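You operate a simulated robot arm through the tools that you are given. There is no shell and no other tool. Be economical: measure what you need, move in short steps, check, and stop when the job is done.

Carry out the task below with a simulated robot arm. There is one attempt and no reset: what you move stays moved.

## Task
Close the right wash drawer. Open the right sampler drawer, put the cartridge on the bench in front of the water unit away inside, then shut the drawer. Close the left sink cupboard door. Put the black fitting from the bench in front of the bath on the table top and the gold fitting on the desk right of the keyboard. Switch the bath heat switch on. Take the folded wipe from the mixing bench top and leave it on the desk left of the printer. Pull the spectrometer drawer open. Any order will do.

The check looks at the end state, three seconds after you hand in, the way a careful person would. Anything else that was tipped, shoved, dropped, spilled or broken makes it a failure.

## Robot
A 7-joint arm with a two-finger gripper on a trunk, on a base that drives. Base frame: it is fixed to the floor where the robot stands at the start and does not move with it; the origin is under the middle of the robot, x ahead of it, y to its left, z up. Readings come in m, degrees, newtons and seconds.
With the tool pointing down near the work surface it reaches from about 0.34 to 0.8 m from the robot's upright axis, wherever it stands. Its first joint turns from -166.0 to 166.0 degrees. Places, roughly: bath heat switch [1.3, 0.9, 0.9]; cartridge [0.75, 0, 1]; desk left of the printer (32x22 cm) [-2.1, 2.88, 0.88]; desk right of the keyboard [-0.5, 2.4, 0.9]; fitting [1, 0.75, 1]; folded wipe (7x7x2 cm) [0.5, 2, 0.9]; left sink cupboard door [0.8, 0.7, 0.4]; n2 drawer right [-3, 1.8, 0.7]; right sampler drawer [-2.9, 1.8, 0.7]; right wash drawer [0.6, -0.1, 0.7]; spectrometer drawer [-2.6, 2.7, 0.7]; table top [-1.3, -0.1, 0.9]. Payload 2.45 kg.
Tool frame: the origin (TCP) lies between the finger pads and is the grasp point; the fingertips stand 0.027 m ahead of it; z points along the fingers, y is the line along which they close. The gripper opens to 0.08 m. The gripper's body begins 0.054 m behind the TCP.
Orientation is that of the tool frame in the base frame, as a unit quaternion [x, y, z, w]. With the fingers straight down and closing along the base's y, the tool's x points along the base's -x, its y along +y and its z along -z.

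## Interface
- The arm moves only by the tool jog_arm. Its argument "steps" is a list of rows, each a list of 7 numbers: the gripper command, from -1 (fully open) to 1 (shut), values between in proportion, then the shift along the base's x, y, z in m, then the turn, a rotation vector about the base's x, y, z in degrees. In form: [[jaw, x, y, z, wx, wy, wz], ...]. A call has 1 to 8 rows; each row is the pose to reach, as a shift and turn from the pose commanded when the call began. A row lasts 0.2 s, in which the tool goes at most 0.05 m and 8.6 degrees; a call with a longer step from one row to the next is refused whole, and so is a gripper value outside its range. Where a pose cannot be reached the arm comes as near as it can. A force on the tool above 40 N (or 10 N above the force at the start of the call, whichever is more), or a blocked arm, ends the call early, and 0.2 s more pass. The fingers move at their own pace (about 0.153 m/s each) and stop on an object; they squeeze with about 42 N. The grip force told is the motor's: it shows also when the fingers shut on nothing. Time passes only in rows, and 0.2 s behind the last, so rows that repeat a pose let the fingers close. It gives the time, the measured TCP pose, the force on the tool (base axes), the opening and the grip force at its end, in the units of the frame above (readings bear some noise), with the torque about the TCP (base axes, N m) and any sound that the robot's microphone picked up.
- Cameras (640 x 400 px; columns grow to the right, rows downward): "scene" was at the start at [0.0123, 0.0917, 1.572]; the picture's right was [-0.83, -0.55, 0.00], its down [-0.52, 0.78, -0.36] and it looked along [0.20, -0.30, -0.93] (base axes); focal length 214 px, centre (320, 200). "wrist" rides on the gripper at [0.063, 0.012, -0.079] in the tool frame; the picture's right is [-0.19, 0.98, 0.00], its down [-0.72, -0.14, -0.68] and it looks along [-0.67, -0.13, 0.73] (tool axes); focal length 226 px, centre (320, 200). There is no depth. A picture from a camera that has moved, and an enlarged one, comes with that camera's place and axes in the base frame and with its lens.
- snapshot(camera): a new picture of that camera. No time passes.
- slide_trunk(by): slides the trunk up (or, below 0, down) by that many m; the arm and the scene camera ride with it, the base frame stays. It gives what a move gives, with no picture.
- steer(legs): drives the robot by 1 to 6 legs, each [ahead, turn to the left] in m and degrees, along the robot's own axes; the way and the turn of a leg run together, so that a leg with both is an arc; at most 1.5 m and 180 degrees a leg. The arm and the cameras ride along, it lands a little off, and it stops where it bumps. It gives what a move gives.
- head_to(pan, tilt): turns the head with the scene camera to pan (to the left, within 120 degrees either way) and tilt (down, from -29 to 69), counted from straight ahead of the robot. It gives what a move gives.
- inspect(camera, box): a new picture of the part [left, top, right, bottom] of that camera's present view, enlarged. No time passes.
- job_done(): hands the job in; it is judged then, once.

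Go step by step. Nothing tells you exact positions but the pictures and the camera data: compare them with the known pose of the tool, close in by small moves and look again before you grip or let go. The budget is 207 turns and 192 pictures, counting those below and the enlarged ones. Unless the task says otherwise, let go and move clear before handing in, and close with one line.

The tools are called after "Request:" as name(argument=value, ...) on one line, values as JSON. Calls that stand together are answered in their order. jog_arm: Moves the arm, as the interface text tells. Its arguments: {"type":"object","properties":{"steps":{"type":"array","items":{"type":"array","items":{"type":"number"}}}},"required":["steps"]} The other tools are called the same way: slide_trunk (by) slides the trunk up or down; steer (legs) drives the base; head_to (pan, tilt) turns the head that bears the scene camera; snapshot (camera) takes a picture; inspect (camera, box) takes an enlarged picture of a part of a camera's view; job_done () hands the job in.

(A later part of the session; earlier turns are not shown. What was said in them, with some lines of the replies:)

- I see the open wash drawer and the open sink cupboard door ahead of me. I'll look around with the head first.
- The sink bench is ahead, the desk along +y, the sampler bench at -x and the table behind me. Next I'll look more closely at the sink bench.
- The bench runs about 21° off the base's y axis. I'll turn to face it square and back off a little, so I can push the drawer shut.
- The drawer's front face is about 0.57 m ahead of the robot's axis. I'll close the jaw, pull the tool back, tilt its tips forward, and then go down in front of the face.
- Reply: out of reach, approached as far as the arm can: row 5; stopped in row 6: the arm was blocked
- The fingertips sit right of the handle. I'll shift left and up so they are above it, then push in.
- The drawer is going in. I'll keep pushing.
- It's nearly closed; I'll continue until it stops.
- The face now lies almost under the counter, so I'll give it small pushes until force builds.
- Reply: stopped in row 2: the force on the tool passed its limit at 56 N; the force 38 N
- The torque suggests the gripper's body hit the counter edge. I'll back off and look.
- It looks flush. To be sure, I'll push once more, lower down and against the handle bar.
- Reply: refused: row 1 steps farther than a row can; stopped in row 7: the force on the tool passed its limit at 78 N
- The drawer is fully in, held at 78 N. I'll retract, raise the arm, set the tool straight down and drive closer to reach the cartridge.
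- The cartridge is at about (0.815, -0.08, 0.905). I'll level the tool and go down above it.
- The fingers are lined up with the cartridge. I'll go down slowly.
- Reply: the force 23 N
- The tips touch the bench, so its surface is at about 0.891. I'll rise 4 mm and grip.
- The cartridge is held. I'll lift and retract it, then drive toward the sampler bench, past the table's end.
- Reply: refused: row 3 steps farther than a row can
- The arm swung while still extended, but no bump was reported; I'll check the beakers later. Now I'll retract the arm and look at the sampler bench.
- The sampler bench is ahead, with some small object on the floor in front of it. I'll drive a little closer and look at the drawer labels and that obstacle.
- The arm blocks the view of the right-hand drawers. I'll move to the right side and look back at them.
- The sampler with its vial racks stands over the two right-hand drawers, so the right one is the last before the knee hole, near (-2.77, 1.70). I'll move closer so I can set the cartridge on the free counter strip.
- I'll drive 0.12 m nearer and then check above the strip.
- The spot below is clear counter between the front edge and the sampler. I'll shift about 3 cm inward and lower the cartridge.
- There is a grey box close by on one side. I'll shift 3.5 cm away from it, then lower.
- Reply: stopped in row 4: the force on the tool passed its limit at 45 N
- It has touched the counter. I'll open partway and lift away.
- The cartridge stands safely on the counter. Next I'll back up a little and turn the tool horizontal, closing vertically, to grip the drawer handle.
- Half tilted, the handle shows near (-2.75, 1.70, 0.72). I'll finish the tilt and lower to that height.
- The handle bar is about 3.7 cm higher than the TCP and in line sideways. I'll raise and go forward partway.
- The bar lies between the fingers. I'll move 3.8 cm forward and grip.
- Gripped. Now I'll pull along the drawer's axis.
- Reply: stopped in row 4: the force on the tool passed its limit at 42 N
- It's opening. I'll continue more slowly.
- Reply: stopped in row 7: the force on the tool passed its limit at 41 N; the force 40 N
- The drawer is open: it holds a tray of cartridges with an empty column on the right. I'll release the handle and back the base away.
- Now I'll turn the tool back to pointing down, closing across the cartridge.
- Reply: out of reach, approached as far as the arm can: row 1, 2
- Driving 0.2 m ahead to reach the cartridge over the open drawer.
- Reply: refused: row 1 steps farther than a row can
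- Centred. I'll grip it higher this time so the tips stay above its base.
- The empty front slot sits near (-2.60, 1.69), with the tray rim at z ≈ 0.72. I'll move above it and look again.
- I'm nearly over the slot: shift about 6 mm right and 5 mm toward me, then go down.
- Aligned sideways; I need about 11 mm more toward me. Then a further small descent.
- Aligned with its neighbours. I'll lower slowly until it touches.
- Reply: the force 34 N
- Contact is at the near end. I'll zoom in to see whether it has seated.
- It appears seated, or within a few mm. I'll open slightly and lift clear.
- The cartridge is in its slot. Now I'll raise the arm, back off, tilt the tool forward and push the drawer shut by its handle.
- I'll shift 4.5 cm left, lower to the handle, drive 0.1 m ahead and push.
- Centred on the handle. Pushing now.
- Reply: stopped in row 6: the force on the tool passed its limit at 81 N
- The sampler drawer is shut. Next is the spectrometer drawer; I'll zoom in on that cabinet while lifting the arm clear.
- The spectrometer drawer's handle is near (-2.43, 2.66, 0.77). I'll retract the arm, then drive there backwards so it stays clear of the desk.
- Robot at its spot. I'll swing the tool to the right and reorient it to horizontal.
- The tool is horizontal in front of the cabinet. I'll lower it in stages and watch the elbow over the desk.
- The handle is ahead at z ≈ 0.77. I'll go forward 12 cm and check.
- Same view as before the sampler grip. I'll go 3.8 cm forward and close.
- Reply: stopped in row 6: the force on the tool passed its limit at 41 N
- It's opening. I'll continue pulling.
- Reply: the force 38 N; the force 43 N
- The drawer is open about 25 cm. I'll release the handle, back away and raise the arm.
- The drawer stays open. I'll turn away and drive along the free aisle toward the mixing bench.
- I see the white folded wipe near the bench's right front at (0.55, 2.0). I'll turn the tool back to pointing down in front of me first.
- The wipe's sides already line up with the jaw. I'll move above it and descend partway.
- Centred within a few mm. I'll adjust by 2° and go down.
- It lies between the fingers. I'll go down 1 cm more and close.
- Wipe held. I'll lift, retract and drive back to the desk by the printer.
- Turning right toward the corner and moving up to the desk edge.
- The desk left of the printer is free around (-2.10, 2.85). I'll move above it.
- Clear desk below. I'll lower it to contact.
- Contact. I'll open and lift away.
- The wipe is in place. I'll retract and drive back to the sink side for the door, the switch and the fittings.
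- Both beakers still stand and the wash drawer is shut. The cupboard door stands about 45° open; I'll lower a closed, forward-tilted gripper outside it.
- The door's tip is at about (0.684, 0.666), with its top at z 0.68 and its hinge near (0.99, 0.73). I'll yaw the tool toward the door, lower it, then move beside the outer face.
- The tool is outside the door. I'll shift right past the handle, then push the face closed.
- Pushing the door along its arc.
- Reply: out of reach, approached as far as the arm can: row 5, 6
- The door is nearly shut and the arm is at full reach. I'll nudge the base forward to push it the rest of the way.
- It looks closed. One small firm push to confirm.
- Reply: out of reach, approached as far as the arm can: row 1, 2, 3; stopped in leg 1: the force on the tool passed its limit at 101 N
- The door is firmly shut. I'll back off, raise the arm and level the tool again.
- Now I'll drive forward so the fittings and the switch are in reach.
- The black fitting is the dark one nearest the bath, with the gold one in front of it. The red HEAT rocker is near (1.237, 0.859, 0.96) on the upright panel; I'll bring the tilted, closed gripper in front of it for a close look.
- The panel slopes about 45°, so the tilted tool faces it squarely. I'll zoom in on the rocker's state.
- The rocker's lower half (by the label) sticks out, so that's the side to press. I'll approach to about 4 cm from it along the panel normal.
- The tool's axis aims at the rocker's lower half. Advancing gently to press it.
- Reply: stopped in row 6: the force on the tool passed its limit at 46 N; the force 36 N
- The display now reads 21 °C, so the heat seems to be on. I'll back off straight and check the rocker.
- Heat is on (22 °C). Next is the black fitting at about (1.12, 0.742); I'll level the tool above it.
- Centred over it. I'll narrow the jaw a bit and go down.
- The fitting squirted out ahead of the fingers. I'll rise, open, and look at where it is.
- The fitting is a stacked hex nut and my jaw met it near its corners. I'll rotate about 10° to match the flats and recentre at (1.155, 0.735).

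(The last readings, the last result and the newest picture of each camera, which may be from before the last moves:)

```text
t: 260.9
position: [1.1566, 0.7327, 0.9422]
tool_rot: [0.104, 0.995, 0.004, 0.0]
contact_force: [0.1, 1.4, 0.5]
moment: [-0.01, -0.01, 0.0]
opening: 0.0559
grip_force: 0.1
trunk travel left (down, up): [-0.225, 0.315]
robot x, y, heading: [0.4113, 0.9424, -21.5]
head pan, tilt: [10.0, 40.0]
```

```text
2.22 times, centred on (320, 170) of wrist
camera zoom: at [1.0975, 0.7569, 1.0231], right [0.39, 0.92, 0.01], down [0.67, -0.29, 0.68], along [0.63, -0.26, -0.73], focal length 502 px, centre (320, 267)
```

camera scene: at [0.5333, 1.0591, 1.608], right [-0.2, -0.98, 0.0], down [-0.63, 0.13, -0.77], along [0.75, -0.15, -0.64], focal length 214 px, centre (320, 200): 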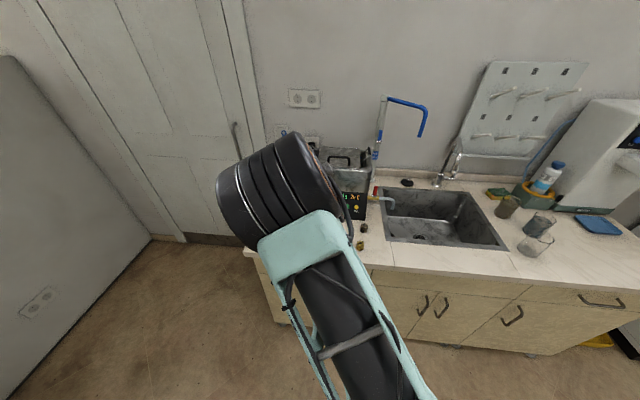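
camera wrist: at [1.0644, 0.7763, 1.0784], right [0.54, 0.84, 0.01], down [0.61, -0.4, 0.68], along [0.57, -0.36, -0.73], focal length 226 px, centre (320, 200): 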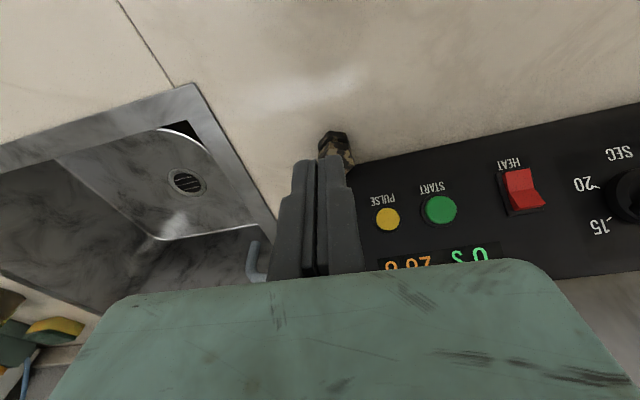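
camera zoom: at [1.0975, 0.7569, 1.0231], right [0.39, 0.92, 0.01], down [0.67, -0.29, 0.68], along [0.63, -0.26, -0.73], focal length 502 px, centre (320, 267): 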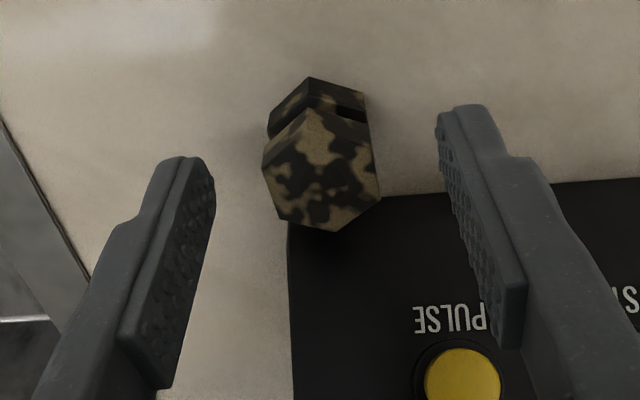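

The fitting's top is lower than I assumed (z ≈ 0.916), so its true centre is about 3.5 mm further on. I'll correct, go down and grip.

Request:
jog_arm(steps=[[-0.4, 0.0035, -0.0005, -0.01, 0, 0, 0], [-0.4, 0.0035, -0.0005, -0.022, 0, 0, 0], [-0.4, 0.0035, -0.0005, -0.022, 0, 0, 0], [1, 0.0035, -0.0005, -0.022, 0, 0, 0], [1, 0.0035, -0.0005, -0.022, 0, 0, 0], [1, 0.0035, -0.0005, -0.022, 0, 0, 0]])

Request:
snapshot(camera="wrist")

```text
t: 262.4
position: [1.1588, 0.7335, 0.9218]
tool_rot: [0.104, 0.995, 0.004, -0.001]
contact_force: [0.0, 0.0, 0.7]
moment: [0.02, 0.03, -0.01]
opening: 0.0292
grip_force: 42.0
trunk travel left (down, up): [-0.225, 0.315]
robot x, y, heading: [0.4119, 0.941, -21.5]
head pan, tilt: [10.0, 40.0]
```

```text
59 pictures are left
camera wrist: at [1.1008, 0.7568, 1.0018], right [0.39, 0.92, 0.01], down [0.67, -0.29, 0.68], along [0.63, -0.26, -0.73], focal length 226 px, centre (320, 200)
```

wrist: 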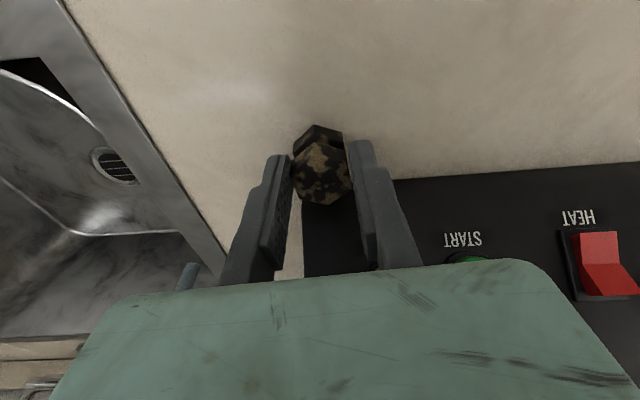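

Gripped on the flats. Lifting and retracting before driving to the table.

Request:
jog_arm(steps=[[1, 0, 0, 0.04, 0, 0, 0], [1, 0, 0, 0.09, 0, 0, 0], [1, -0.01, 0.003, 0.13, 0, 0, 0], [1, -0.04, 0.012, 0.16, 0, 0, 0], [1, -0.085, 0.024, 0.17, 0, 0, 0], [1, -0.13, 0.036, 0.18, 0, 0, 0], [1, -0.175, 0.048, 0.18, 0, 0, 0], [1, -0.212, 0.059, 0.18, 0, 0, 0]])

Request:
snapshot(camera="wrist")

```text
t: 264.1
position: [0.9457, 0.7922, 1.1025]
tool_rot: [0.105, 0.995, 0.004, 0.0]
contact_force: [-0.3, 0.2, -0.3]
moment: [-0.05, -0.01, -0.01]
opening: 0.0292
grip_force: 42.3
trunk travel left (down, up): [-0.225, 0.315]
robot x, y, heading: [0.4143, 0.9375, -21.7]
head pan, tilt: [10.0, 40.0]
```

```text
58 pictures are left
camera wrist: at [0.8874, 0.8167, 1.1827], right [0.39, 0.92, 0.01], down [0.67, -0.29, 0.68], along [0.63, -0.26, -0.73], focal length 226 px, centre (320, 200)
```

wrist: 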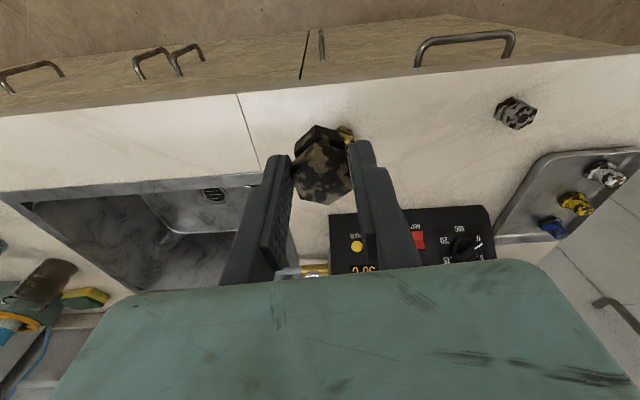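

Held securely. Now driving to the table's near end.

Request:
steer(legs=[[-0.3, 0], [0, -129], [0.87, 0], [0, 39]])

Request:
head_to(pan=0, tilt=45)

Request:
snapshot(camera="scene")

Request:
snapshot(camera="wrist")

```text
t: 277.8
position: [-0.7745, 0.0891, 1.1021]
tool_rot: [0.78, 0.626, 0.003, 0.002]
contact_force: [-0.7, 0.0, -0.6]
moment: [-0.03, 0.01, 0.0]
opening: 0.0266
grip_force: 42.2
trunk travel left (down, up): [-0.225, 0.315]
robot x, y, heading: [-0.6219, 0.6186, -111.9]
head pan, tilt: [10.0, 40.0]
```

```text
t: 278.5
position: [-0.7747, 0.0898, 1.1007]
tool_rot: [0.78, 0.626, 0.003, 0.002]
contact_force: [-0.7, 0.3, -0.5]
moment: [0.03, -0.01, 0.0]
opening: 0.0268
grip_force: 41.5
trunk travel left (down, up): [-0.225, 0.315]
robot x, y, heading: [-0.6215, 0.6187, -111.9]
head pan, tilt: [0.0, 45.0]
```

```text
57 pictures are left
camera scene: at [-0.5148, 0.5091, 1.6009], right [-0.93, 0.37, 0.0], down [0.26, 0.66, -0.71], along [-0.26, -0.66, -0.71], focal length 214 px, centre (320, 200)
```

scene: 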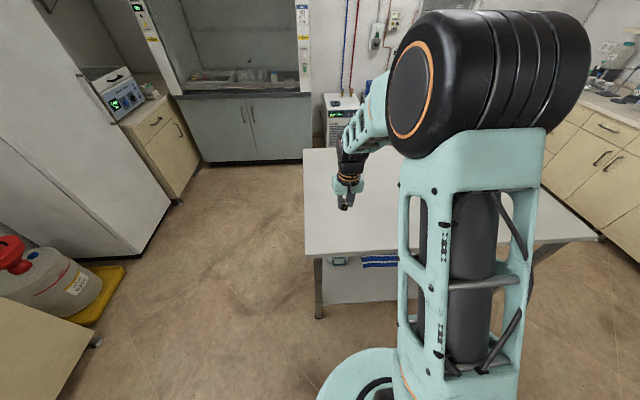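

```text
56 pictures are left
camera wrist: at [-0.749, 0.1478, 1.1823], right [0.92, -0.4, 0.01], down [-0.3, -0.67, 0.68], along [-0.27, -0.62, -0.73], focal length 226 px, centre (320, 200)
```

wrist: 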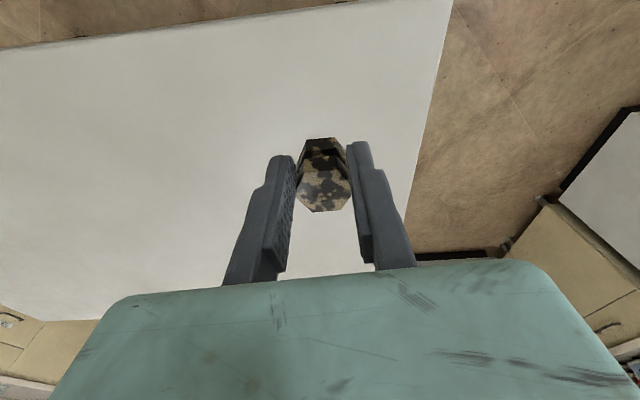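

The table top is below the tool. I'll move a little further inboard and lower to contact.

Request:
jog_arm(steps=[[1, -0.035, -0.025, -0.02, 0, 0, 0], [1, -0.07, -0.05, -0.04, 0, 0, 0], [1, -0.08, -0.06, -0.085, 0, 0, 0], [1, -0.08, -0.06, -0.125, 0, 0, 0], [1, -0.08, -0.06, -0.14, 0, 0, 0]])

Request:
jog_arm(steps=[[1, 0, 0, -0.008, 0, 0, 0], [1, 0, 0, -0.016, 0, 0, 0], [1, 0, 0, -0.022, 0, 0, 0], [1, 0, 0, -0.028, 0, 0, 0], [1, 0, 0, -0.034, 0, 0, 0], [1, 0, 0, -0.04, 0, 0, 0], [1, 0, 0, -0.046, 0, 0, 0]])

Request:
snapshot(camera="wrist")

```text
t: 279.7
position: [-0.8565, 0.0294, 0.9616]
tool_rot: [0.78, 0.626, 0.004, 0.003]
contact_force: [0.2, 0.5, 0.3]
moment: [0.01, 0.01, 0.0]
opening: 0.0265
grip_force: 42.3
trunk travel left (down, up): [-0.225, 0.315]
robot x, y, heading: [-0.6264, 0.6176, -112.2]
head pan, tilt: [0.0, 45.0]
```

```text
t: 281.3
position: [-0.8542, 0.0299, 0.9217]
tool_rot: [0.78, 0.626, -0.001, 0.004]
contact_force: [2.4, 4.2, 33.6]
moment: [-0.19, 0.16, 0.0]
opening: 0.0266
grip_force: 42.3
trunk travel left (down, up): [-0.225, 0.315]
robot x, y, heading: [-0.6225, 0.6221, -111.9]
head pan, tilt: [0.0, 45.0]
```

```text
55 pictures are left
camera wrist: at [-0.8287, 0.0879, 1.0], right [0.92, -0.4, 0.01], down [-0.3, -0.67, 0.68], along [-0.27, -0.63, -0.73], focal length 226 px, centre (320, 200)
```

wrist: 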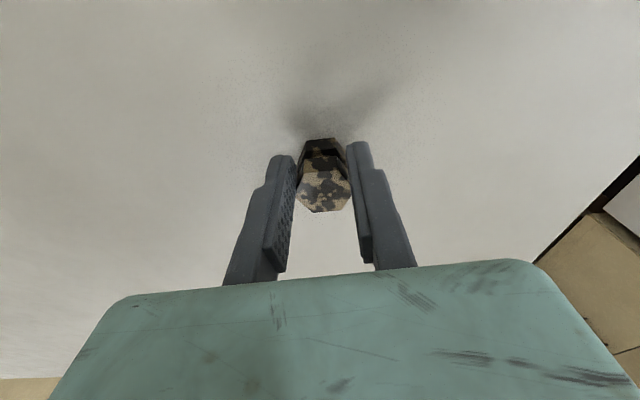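

On the table. I'll release and lift away.

Request:
jog_arm(steps=[[1, 0, 0, 0.003, 0, 0, 0], [-0.5, 0, 0, 0.003, 0, 0, 0], [-0.5, 0, 0, 0.003, 0, 0, 0], [-0.5, 0, 0, 0.04, 0, 0, 0], [-0.5, 0, 0, 0.085, 0, 0, 0], [-0.5, 0, 0, 0.13, 0, 0, 0], [-0.5, 0, 0, 0.175, 0, 0, 0]])

Request:
snapshot(camera="wrist")

```text
t: 282.9
position: [-0.8552, 0.0307, 1.0911]
tool_rot: [0.78, 0.626, 0.003, 0.002]
contact_force: [0.1, 0.4, -0.3]
moment: [-0.03, 0.02, 0.0]
opening: 0.0601
grip_force: 0.0
trunk travel left (down, up): [-0.225, 0.315]
robot x, y, heading: [-0.6249, 0.6172, -112.0]
head pan, tilt: [0.0, 45.0]
```

```text
54 pictures are left
camera wrist: at [-0.829, 0.0887, 1.172], right [0.92, -0.4, 0.01], down [-0.3, -0.67, 0.68], along [-0.27, -0.62, -0.73], focal length 226 px, centre (320, 200)
```

wrist: 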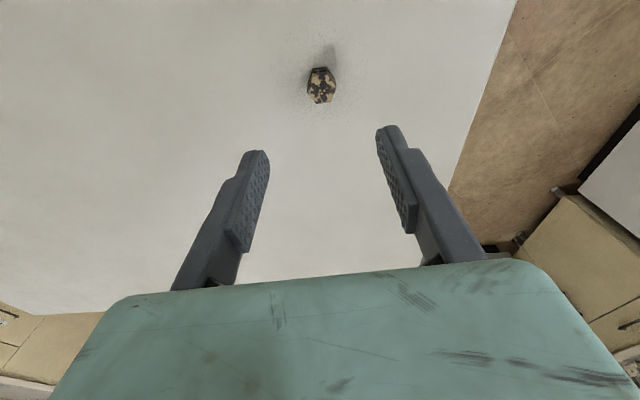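

The black fitting stands on the table. Returning for the gold one by the reverse path.

Request:
jog_arm(steps=[[-0.5, 0.035, 0.025, 0.02, 0, 0, 0], [-0.5, 0.07, 0.05, 0.03, 0, 0, 0], [-0.5, 0.08, 0.06, 0.03, 0, 0, 0]])

Request:
steer(legs=[[0, -39], [-0.87, 0], [0, 129], [0.28, 0]])

Request:
snapshot(camera="wrist")

Request:
head_to(pan=10, tilt=45)

Request:
inspect(camera="scene", box=[300, 130, 420, 230])

```text
t: 283.7
position: [-0.7753, 0.0886, 1.1217]
tool_rot: [0.78, 0.626, 0.003, 0.002]
contact_force: [-0.6, 0.0, -0.4]
moment: [0.0, 0.03, -0.02]
opening: 0.06
grip_force: 0.1
trunk travel left (down, up): [-0.225, 0.315]
robot x, y, heading: [-0.6226, 0.6242, -112.0]
head pan, tilt: [0.0, 45.0]
```

```text
t: 297.1
position: [0.9207, 0.7952, 1.1206]
tool_rot: [0.104, 0.995, 0.004, -0.001]
contact_force: [-1.1, 0.1, 1.3]
moment: [0.0, 0.03, 0.02]
opening: 0.06
grip_force: 0.0
trunk travel left (down, up): [-0.225, 0.315]
robot x, y, heading: [0.3884, 0.9422, -21.9]
head pan, tilt: [0.0, 45.0]
```

```text
53 pictures are left
camera wrist: at [0.8631, 0.8185, 1.2014], right [0.39, 0.92, 0.01], down [0.67, -0.29, 0.68], along [0.63, -0.26, -0.73], focal length 226 px, centre (320, 200)
```

wrist: 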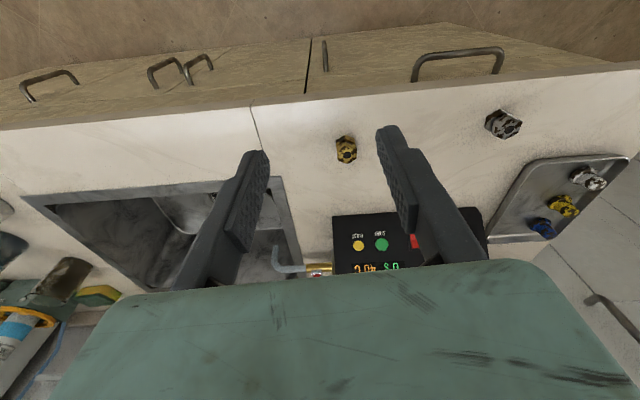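

```text
t: 297.9
position: [0.9223, 0.794, 1.1231]
tool_rot: [0.105, 0.995, 0.003, 0.0]
contact_force: [0.5, 1.4, -0.4]
moment: [0.0, 0.03, 0.01]
opening: 0.0603
grip_force: 0.0
trunk travel left (down, up): [-0.225, 0.315]
robot x, y, heading: [0.386, 0.9431, -21.8]
head pan, tilt: [10.0, 45.0]
```

```text
4.00 times, centred on (360, 180) of scene
camera zoom: at [0.5027, 1.0623, 1.6009], right [-0.2, -0.98, 0.0], down [-0.69, 0.14, -0.71], along [0.69, -0.14, -0.71], focal length 858 px, centre (160, 280)
```

zoom: 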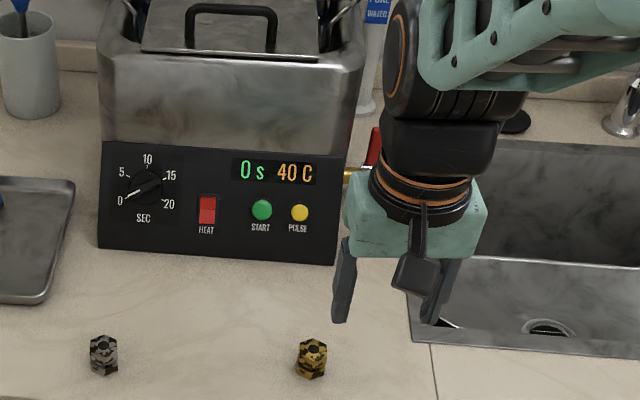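

The gold fitting is at (1.036, 0.791). I'll move above it and check its flats.

Request:
jog_arm(steps=[[-0.5, 0.045, -0.001, -0.02, 0, 0, 0], [-0.5, 0.09, -0.002, -0.04, 0, 0, 0], [-0.5, 0.114, -0.003, -0.08, 0, 0, 0], [-0.5, 0.114, -0.003, -0.125, 0, 0, 0], [-0.5, 0.114, -0.003, -0.165, 0, 0, 0]])

Request:
inspect(camera="wrist", box=[230, 60, 410, 240])

```text
t: 299.1
position: [1.0358, 0.7918, 0.9555]
tool_rot: [0.104, 0.995, 0.004, -0.001]
contact_force: [-0.6, 0.3, 0.5]
moment: [0.01, -0.01, 0.01]
opening: 0.0598
grip_force: 0.1
trunk travel left (down, up): [-0.225, 0.315]
robot x, y, heading: [0.388, 0.9399, -21.9]
head pan, tilt: [10.0, 45.0]
```

```text
2.22 times, centred on (320, 150) of wrist
camera zoom: at [0.9766, 0.8153, 1.0357], right [0.39, 0.92, 0.01], down [0.67, -0.29, 0.68], along [0.63, -0.26, -0.73], focal length 502 px, centre (320, 311)
```

zoom: 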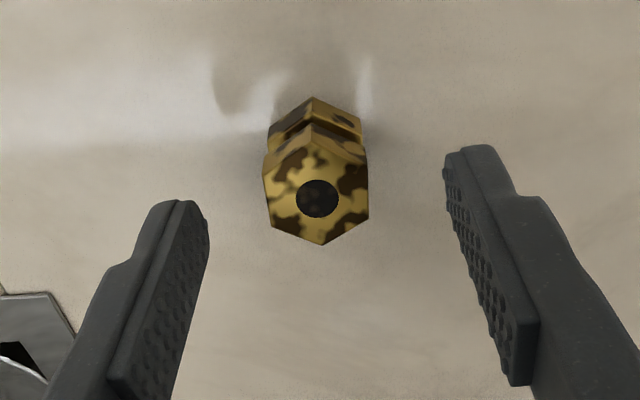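

The flats face the fingers. Small correction, then down and grip.

Request:
jog_arm(steps=[[-0.5, 0.004, -0.003, -0.015, 0, 0, 0], [-0.5, 0.004, -0.003, -0.035, 0, 0, 0], [-0.5, 0.004, -0.003, -0.035, 0, 0, 0], [1, 0.004, -0.003, -0.035, 0, 0, 0], [1, 0.004, -0.003, -0.035, 0, 0, 0], [1, 0.004, -0.003, -0.035, 0, 0, 0], [1, 0.004, -0.003, 0.01, 0, 0, 0], [1, 0.004, -0.003, 0.05, 0, 0, 0]])

Request:
snapshot(camera="wrist")

```text
t: 300.9
position: [1.0391, 0.7882, 1.0067]
tool_rot: [0.104, 0.995, 0.004, 0.0]
contact_force: [-0.6, 1.0, 0.2]
moment: [0.01, 0.01, 0.04]
opening: 0.0304
grip_force: 41.9
trunk travel left (down, up): [-0.225, 0.315]
robot x, y, heading: [0.3896, 0.9406, -21.5]
head pan, tilt: [10.0, 45.0]
```

```text
50 pictures are left
camera wrist: at [0.9804, 0.8124, 1.0874], right [0.39, 0.92, 0.01], down [0.67, -0.29, 0.68], along [0.63, -0.26, -0.73], focal length 226 px, centre (320, 200)
```

wrist: 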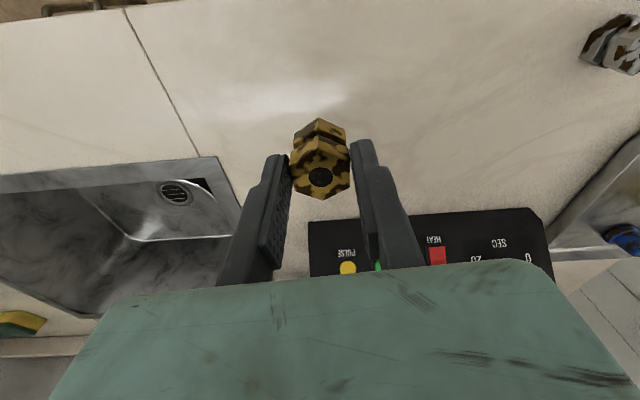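

Gold fitting held. I'll retract and drive to the desk right of the keyboard.

Request:
jog_arm(steps=[[1, 0, 0, 0.045, 0, 0, 0], [1, -0.02, 0.005, 0.085, 0, 0, 0], [1, -0.06, 0.014, 0.105, 0, 0, 0], [1, -0.105, 0.025, 0.11, 0, 0, 0], [1, -0.15, 0.035, 0.11, 0, 0, 0]])

Request:
steer(legs=[[-0.2, 0], [0, 180], [0.8, 0], [0, -88]])

Request:
head_to(pan=15, tilt=40)

Request:
snapshot(camera="scene")

```text
t: 302.1
position: [0.8881, 0.8242, 1.1166]
tool_rot: [0.104, 0.995, 0.003, -0.001]
contact_force: [0.0, 0.6, -0.5]
moment: [0.01, -0.01, 0.02]
opening: 0.0306
grip_force: 42.3
trunk travel left (down, up): [-0.225, 0.315]
robot x, y, heading: [0.3869, 0.9435, -21.8]
head pan, tilt: [10.0, 45.0]
```

```text
t: 319.0
position: [-0.4306, 1.8053, 1.1165]
tool_rot: [-0.641, 0.768, 0.002, -0.003]
contact_force: [-0.4, 0.7, -0.6]
moment: [0.02, 0.01, 0.03]
opening: 0.0274
grip_force: 41.6
trunk travel left (down, up): [-0.225, 0.315]
robot x, y, heading: [-0.5371, 1.3013, 70.1]
head pan, tilt: [10.0, 45.0]
```

```text
t: 319.6
position: [-0.4303, 1.8079, 1.1151]
tool_rot: [-0.641, 0.768, 0.002, -0.002]
contact_force: [-1.1, 1.0, -1.6]
moment: [-0.01, -0.01, -0.03]
opening: 0.0273
grip_force: 42.5
trunk travel left (down, up): [-0.225, 0.315]
robot x, y, heading: [-0.5367, 1.3016, 70.1]
head pan, tilt: [15.0, 40.0]
```

```text
49 pictures are left
camera scene: at [-0.6664, 1.416, 1.6081], right [1.0, -0.09, 0.0], down [-0.06, -0.64, -0.77], along [0.07, 0.76, -0.64], focal length 214 px, centre (320, 200)
```

scene: 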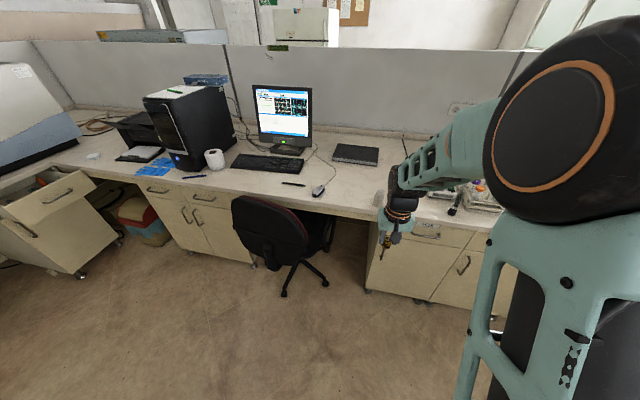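

The free desk spot right of the mouse, near (-0.46, 2.40), suits the gold fitting. I'll move closer, keeping clear of the chair.

Request:
steer(legs=[[0, -6], [0.36, 0]])

Request:
snapshot(camera="scene")

Request:
snapshot(camera="wrist")

```text
t: 322.5
position: [-0.2229, 2.121, 1.1164]
tool_rot: [-0.601, 0.799, 0.001, -0.004]
contact_force: [0.0, 0.6, -1.1]
moment: [-0.01, -0.01, 0.06]
opening: 0.0273
grip_force: 41.9
trunk travel left (down, up): [-0.225, 0.315]
robot x, y, heading: [-0.3787, 1.6319, 64.5]
head pan, tilt: [15.0, 40.0]
```

```text
48 pictures are left
camera scene: at [-0.4957, 1.7566, 1.6081], right [0.98, -0.19, 0.0], down [-0.12, -0.63, -0.77], along [0.14, 0.75, -0.64], focal length 214 px, centre (320, 200)
```

scene: 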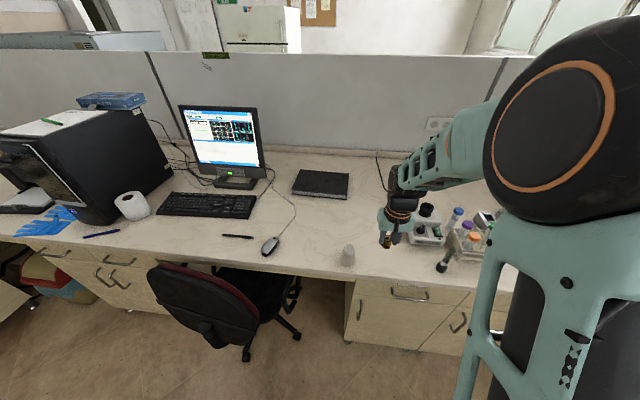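

```text
47 pictures are left
camera wrist: at [-0.2505, 2.0637, 1.1962], right [-0.89, 0.46, 0.01], down [0.34, 0.65, 0.68], along [0.31, 0.61, -0.73], focal length 226 px, centre (320, 200)
```

wrist: 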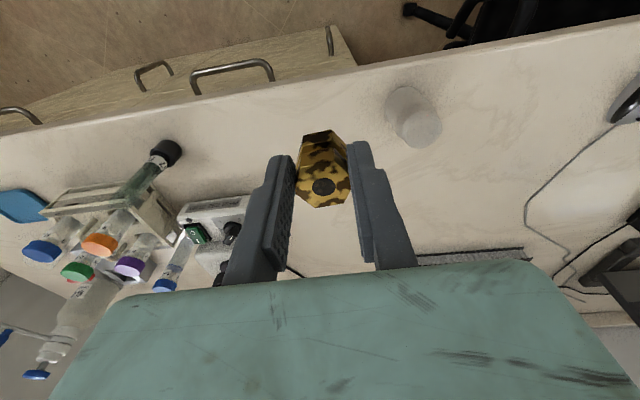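

A frosted cup stands near (-0.30, 2.22) and the mouse cable is further left. I'll place the gold fitting at about (-0.40, 2.40), between them.

Request:
jog_arm(steps=[[1, -0.022, 0.036, 0, 0, 0, 0], [1, -0.044, 0.072, 0, 0, 0, 0], [1, -0.066, 0.108, 0, 0, 0, 0], [1, -0.088, 0.144, 0, 0, 0, 0], [1, -0.11, 0.18, 0, 0, 0, 0], [1, -0.133, 0.216, 0, 0, 0, 0], [1, -0.155, 0.248, -0.01, 0, 0, 0], [1, -0.177, 0.28, -0.02, 0, 0, 0]])

Request:
jog_arm(steps=[[1, 0, 0, -0.045, 0, 0, 0], [1, 0, 0, -0.09, 0, 0, 0]])

Request:
snapshot(camera="wrist")

Request:
snapshot(camera="scene")

```text
t: 324.3
position: [-0.3995, 2.4029, 1.0949]
tool_rot: [-0.602, 0.799, 0.002, -0.003]
contact_force: [-0.7, 0.4, -1.0]
moment: [-0.03, 0.01, -0.01]
opening: 0.027
grip_force: 42.3
trunk travel left (down, up): [-0.225, 0.315]
robot x, y, heading: [-0.378, 1.633, 64.3]
head pan, tilt: [15.0, 40.0]
```

```text
t: 324.9
position: [-0.3988, 2.4011, 1.0054]
tool_rot: [-0.601, 0.799, 0.002, -0.002]
contact_force: [0.3, -0.6, -1.8]
moment: [-0.05, 0.0, 0.01]
opening: 0.0271
grip_force: 42.0
trunk travel left (down, up): [-0.225, 0.315]
robot x, y, heading: [-0.3757, 1.633, 64.5]
head pan, tilt: [15.0, 40.0]
```

```text
46 pictures are left
camera wrist: at [-0.4277, 2.3434, 1.0852], right [-0.89, 0.46, 0.01], down [0.34, 0.65, 0.68], along [0.31, 0.61, -0.73], focal length 226 px, centre (320, 200)
```

wrist: 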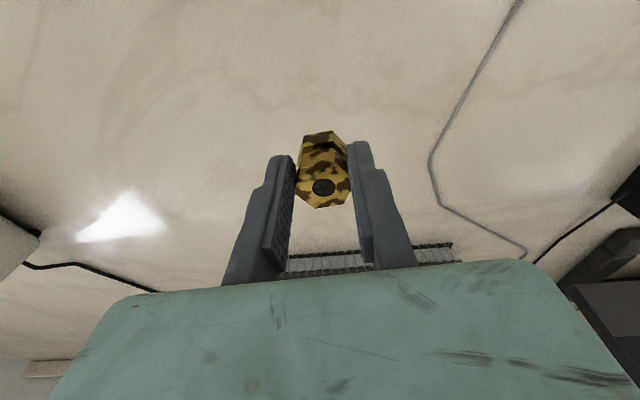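

```text
45 pictures are left
camera scene: at [-0.4965, 1.757, 1.608], right [0.98, -0.19, 0.0], down [-0.12, -0.63, -0.77], along [0.14, 0.75, -0.64], focal length 214 px, centre (320, 200)
```

scene: 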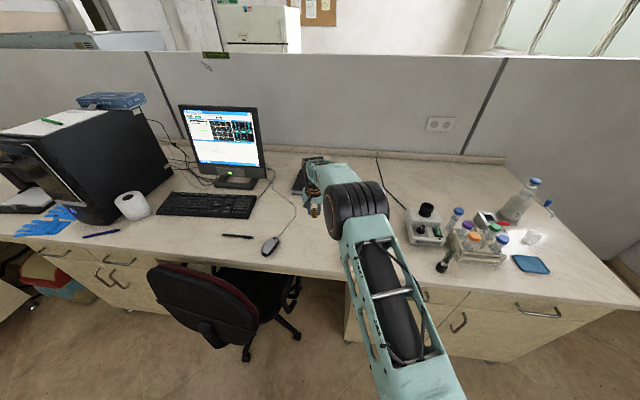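

Clear below. Lowering to contact.

Request:
jog_arm(steps=[[1, 0, 0, -0.04, 0, 0, 0], [1, 0, 0, -0.07, 0, 0, 0], [1, 0, 0, -0.08, 0, 0, 0], [1, 0, 0, -0.085, 0, 0, 0], [1, 0, 0, -0.089, 0, 0, 0], [1, 0, 0, -0.093, 0, 0, 0], [1, 0, 0, -0.097, 0, 0, 0]])

Request:
snapshot(camera="wrist")

```text
t: 326.4
position: [-0.3998, 2.405, 0.9212]
tool_rot: [-0.602, 0.799, 0.008, 0.0]
contact_force: [0.6, 1.1, 15.1]
moment: [-0.01, -0.07, 0.01]
opening: 0.0268
grip_force: 41.8
trunk travel left (down, up): [-0.225, 0.315]
robot x, y, heading: [-0.381, 1.6321, 64.4]
head pan, tilt: [15.0, 40.0]
stopped in row 7: the force on the tool passed its limit at 44 N (the readings are from after the stop); the commanded pose is now the measured one
```

```text
44 pictures are left
camera wrist: at [-0.4285, 2.3452, 0.9998], right [-0.89, 0.46, 0.01], down [0.34, 0.64, 0.69], along [0.31, 0.62, -0.73], focal length 226 px, centre (320, 200)
```

wrist: 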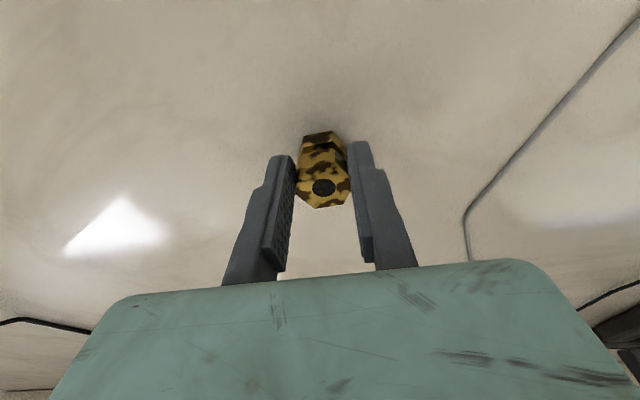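

In contact with the desk. Releasing and lifting.

Request:
jog_arm(steps=[[1, 0, 0, 0.002, 0, 0, 0], [-0.5, 0, 0, 0.002, 0, 0, 0], [-0.5, 0, 0, 0.002, 0, 0, 0], [-0.5, 0, 0, 0.04, 0, 0, 0], [-0.5, 0, 0, 0.085, 0, 0, 0], [-0.5, 0, 0, 0.13, 0, 0, 0], [-0.5, 0, 0, 0.175, 0, 0, 0], [-0.5, 0, 0, 0.2, 0, 0, 0]])

Request:
snapshot(camera="wrist")

Request:
jog_arm(steps=[[-0.5, 0.022, -0.036, 0, 0, 0, 0], [-0.5, 0.044, -0.072, 0, 0, 0, 0], [-0.5, 0.066, -0.108, 0, 0, 0, 0], [-0.5, 0.088, -0.144, 0, 0, 0, 0], [-0.5, 0.11, -0.18, 0, 0, 0, 0], [-0.5, 0.133, -0.216, 0, 0, 0, 0], [-0.5, 0.155, -0.248, 0, 0, 0, 0], [-0.5, 0.177, -0.28, 0, 0, 0, 0]])

Request:
steer(legs=[[-0.36, 0]])

Request:
snapshot(camera="scene")

```text
t: 328.2
position: [-0.3996, 2.4027, 1.1166]
tool_rot: [-0.602, 0.799, 0.006, -0.002]
contact_force: [-1.7, -1.0, -0.2]
moment: [0.0, -0.02, -0.01]
opening: 0.06
grip_force: 0.1
trunk travel left (down, up): [-0.225, 0.315]
robot x, y, heading: [-0.3814, 1.6323, 64.5]
head pan, tilt: [15.0, 40.0]
```

```text
43 pictures are left
camera wrist: at [-0.4275, 2.3445, 1.1968], right [-0.89, 0.46, 0.01], down [0.34, 0.65, 0.68], along [0.31, 0.61, -0.73], focal length 226 px, centre (320, 200)
```

wrist: 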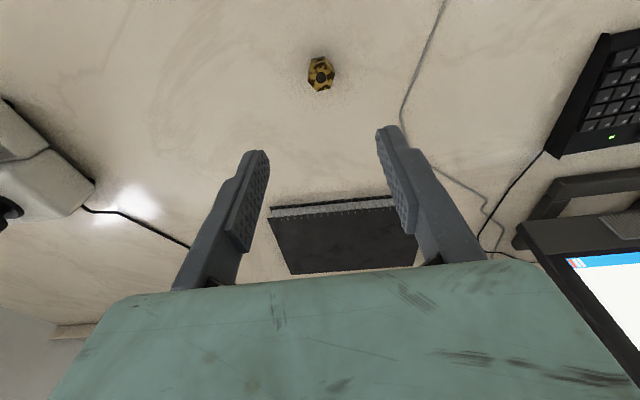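

```text
t: 330.0
position: [-0.2228, 2.1227, 1.1182]
tool_rot: [-0.601, 0.799, 0.007, 0.0]
contact_force: [-0.2, -0.1, 0.4]
moment: [0.04, -0.02, -0.02]
opening: 0.0601
grip_force: 0.1
trunk travel left (down, up): [-0.225, 0.315]
robot x, y, heading: [-0.3778, 1.6307, 64.4]
head pan, tilt: [15.0, 40.0]
```

```text
t: 332.3
position: [-0.3789, 1.7983, 1.1173]
tool_rot: [-0.601, 0.799, 0.006, 0.0]
contact_force: [-0.3, -0.4, -0.5]
moment: [0.02, -0.01, 0.02]
opening: 0.0601
grip_force: 0.1
trunk travel left (down, up): [-0.225, 0.315]
robot x, y, heading: [-0.5368, 1.3025, 64.1]
head pan, tilt: [15.0, 40.0]
```

```text
42 pictures are left
camera scene: at [-0.6534, 1.4302, 1.6082], right [0.98, -0.19, 0.0], down [-0.12, -0.63, -0.77], along [0.15, 0.75, -0.64], focal length 214 px, centre (320, 200)
```

scene: 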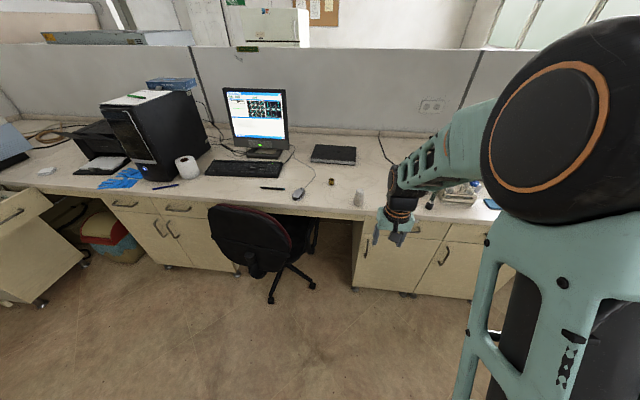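

The gold fitting stands on the desk and the cup is untouched. A last look round at the sink, table and sampler sides.

Request:
head_to(pan=-95, tilt=25)

Request:
snapshot(camera="scene")

Request:
head_to(pan=105, tilt=20)

Request:
snapshot(camera="scene")

Request:
inspect(camera="scene", box=[200, 120, 500, 300])

```text
t: 334.2
position: [-0.3799, 1.7979, 1.1156]
tool_rot: [-0.601, 0.8, 0.007, -0.001]
contact_force: [-0.4, 0.4, 0.2]
moment: [-0.02, -0.01, -0.02]
opening: 0.0599
grip_force: 0.2
trunk travel left (down, up): [-0.225, 0.315]
robot x, y, heading: [-0.5345, 1.3043, 64.3]
head pan, tilt: [-95.0, 25.0]
```

```text
41 pictures are left
camera scene: at [-0.5902, 1.3001, 1.6315], right [-0.51, -0.86, 0.0], down [-0.36, 0.22, -0.91], along [0.78, -0.47, -0.42], focal length 214 px, centre (320, 200)
```

scene: 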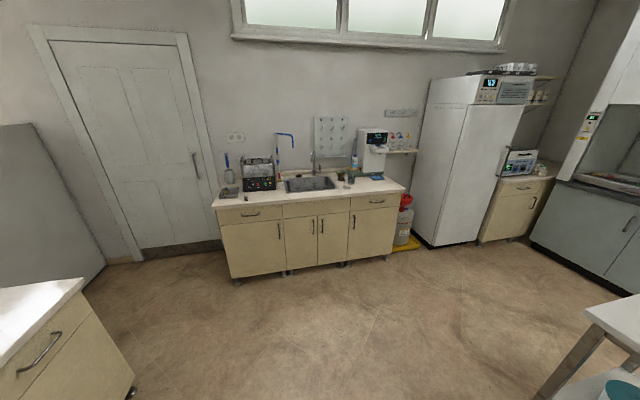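

```text
t: 337.1
position: [-0.3788, 1.7981, 1.1178]
tool_rot: [-0.601, 0.799, 0.005, -0.001]
contact_force: [-0.4, -0.6, 0.6]
moment: [0.01, -0.02, 0.02]
opening: 0.0599
grip_force: 0.1
trunk travel left (down, up): [-0.225, 0.315]
robot x, y, heading: [-0.5339, 1.3067, 64.3]
head pan, tilt: [105.0, 20.0]
```

```text
40 pictures are left
camera scene: at [-0.7607, 1.365, 1.6396], right [0.19, 0.98, 0.0], down [0.34, -0.07, -0.94], along [-0.92, 0.18, -0.34], focal length 214 px, centre (320, 200)
```

scene: 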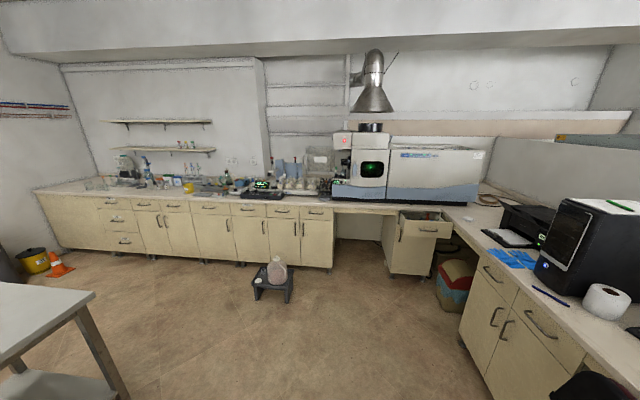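

```text
2.13 times, centred on (350, 210) of scene
camera zoom: at [-0.7607, 1.365, 1.6396], right [0.19, 0.98, 0.0], down [0.34, -0.07, -0.94], along [-0.92, 0.18, -0.34], focal length 458 px, centre (256, 179)
```

zoom: 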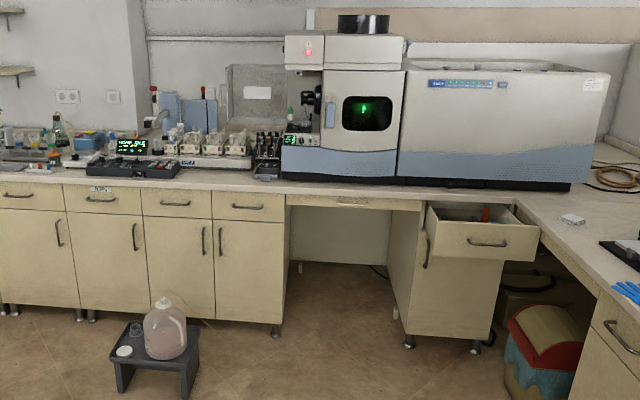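

Both drawers and the cupboard door are shut, the spectrometer drawer is open, and everything I carried is where it should be. The robot stands clear, so I'm handing in.

Request:
job_done()

```text
The job is handed in.
```

I finished all the tasks and handed the job in; the last look round showed nothing else tipped or moved.
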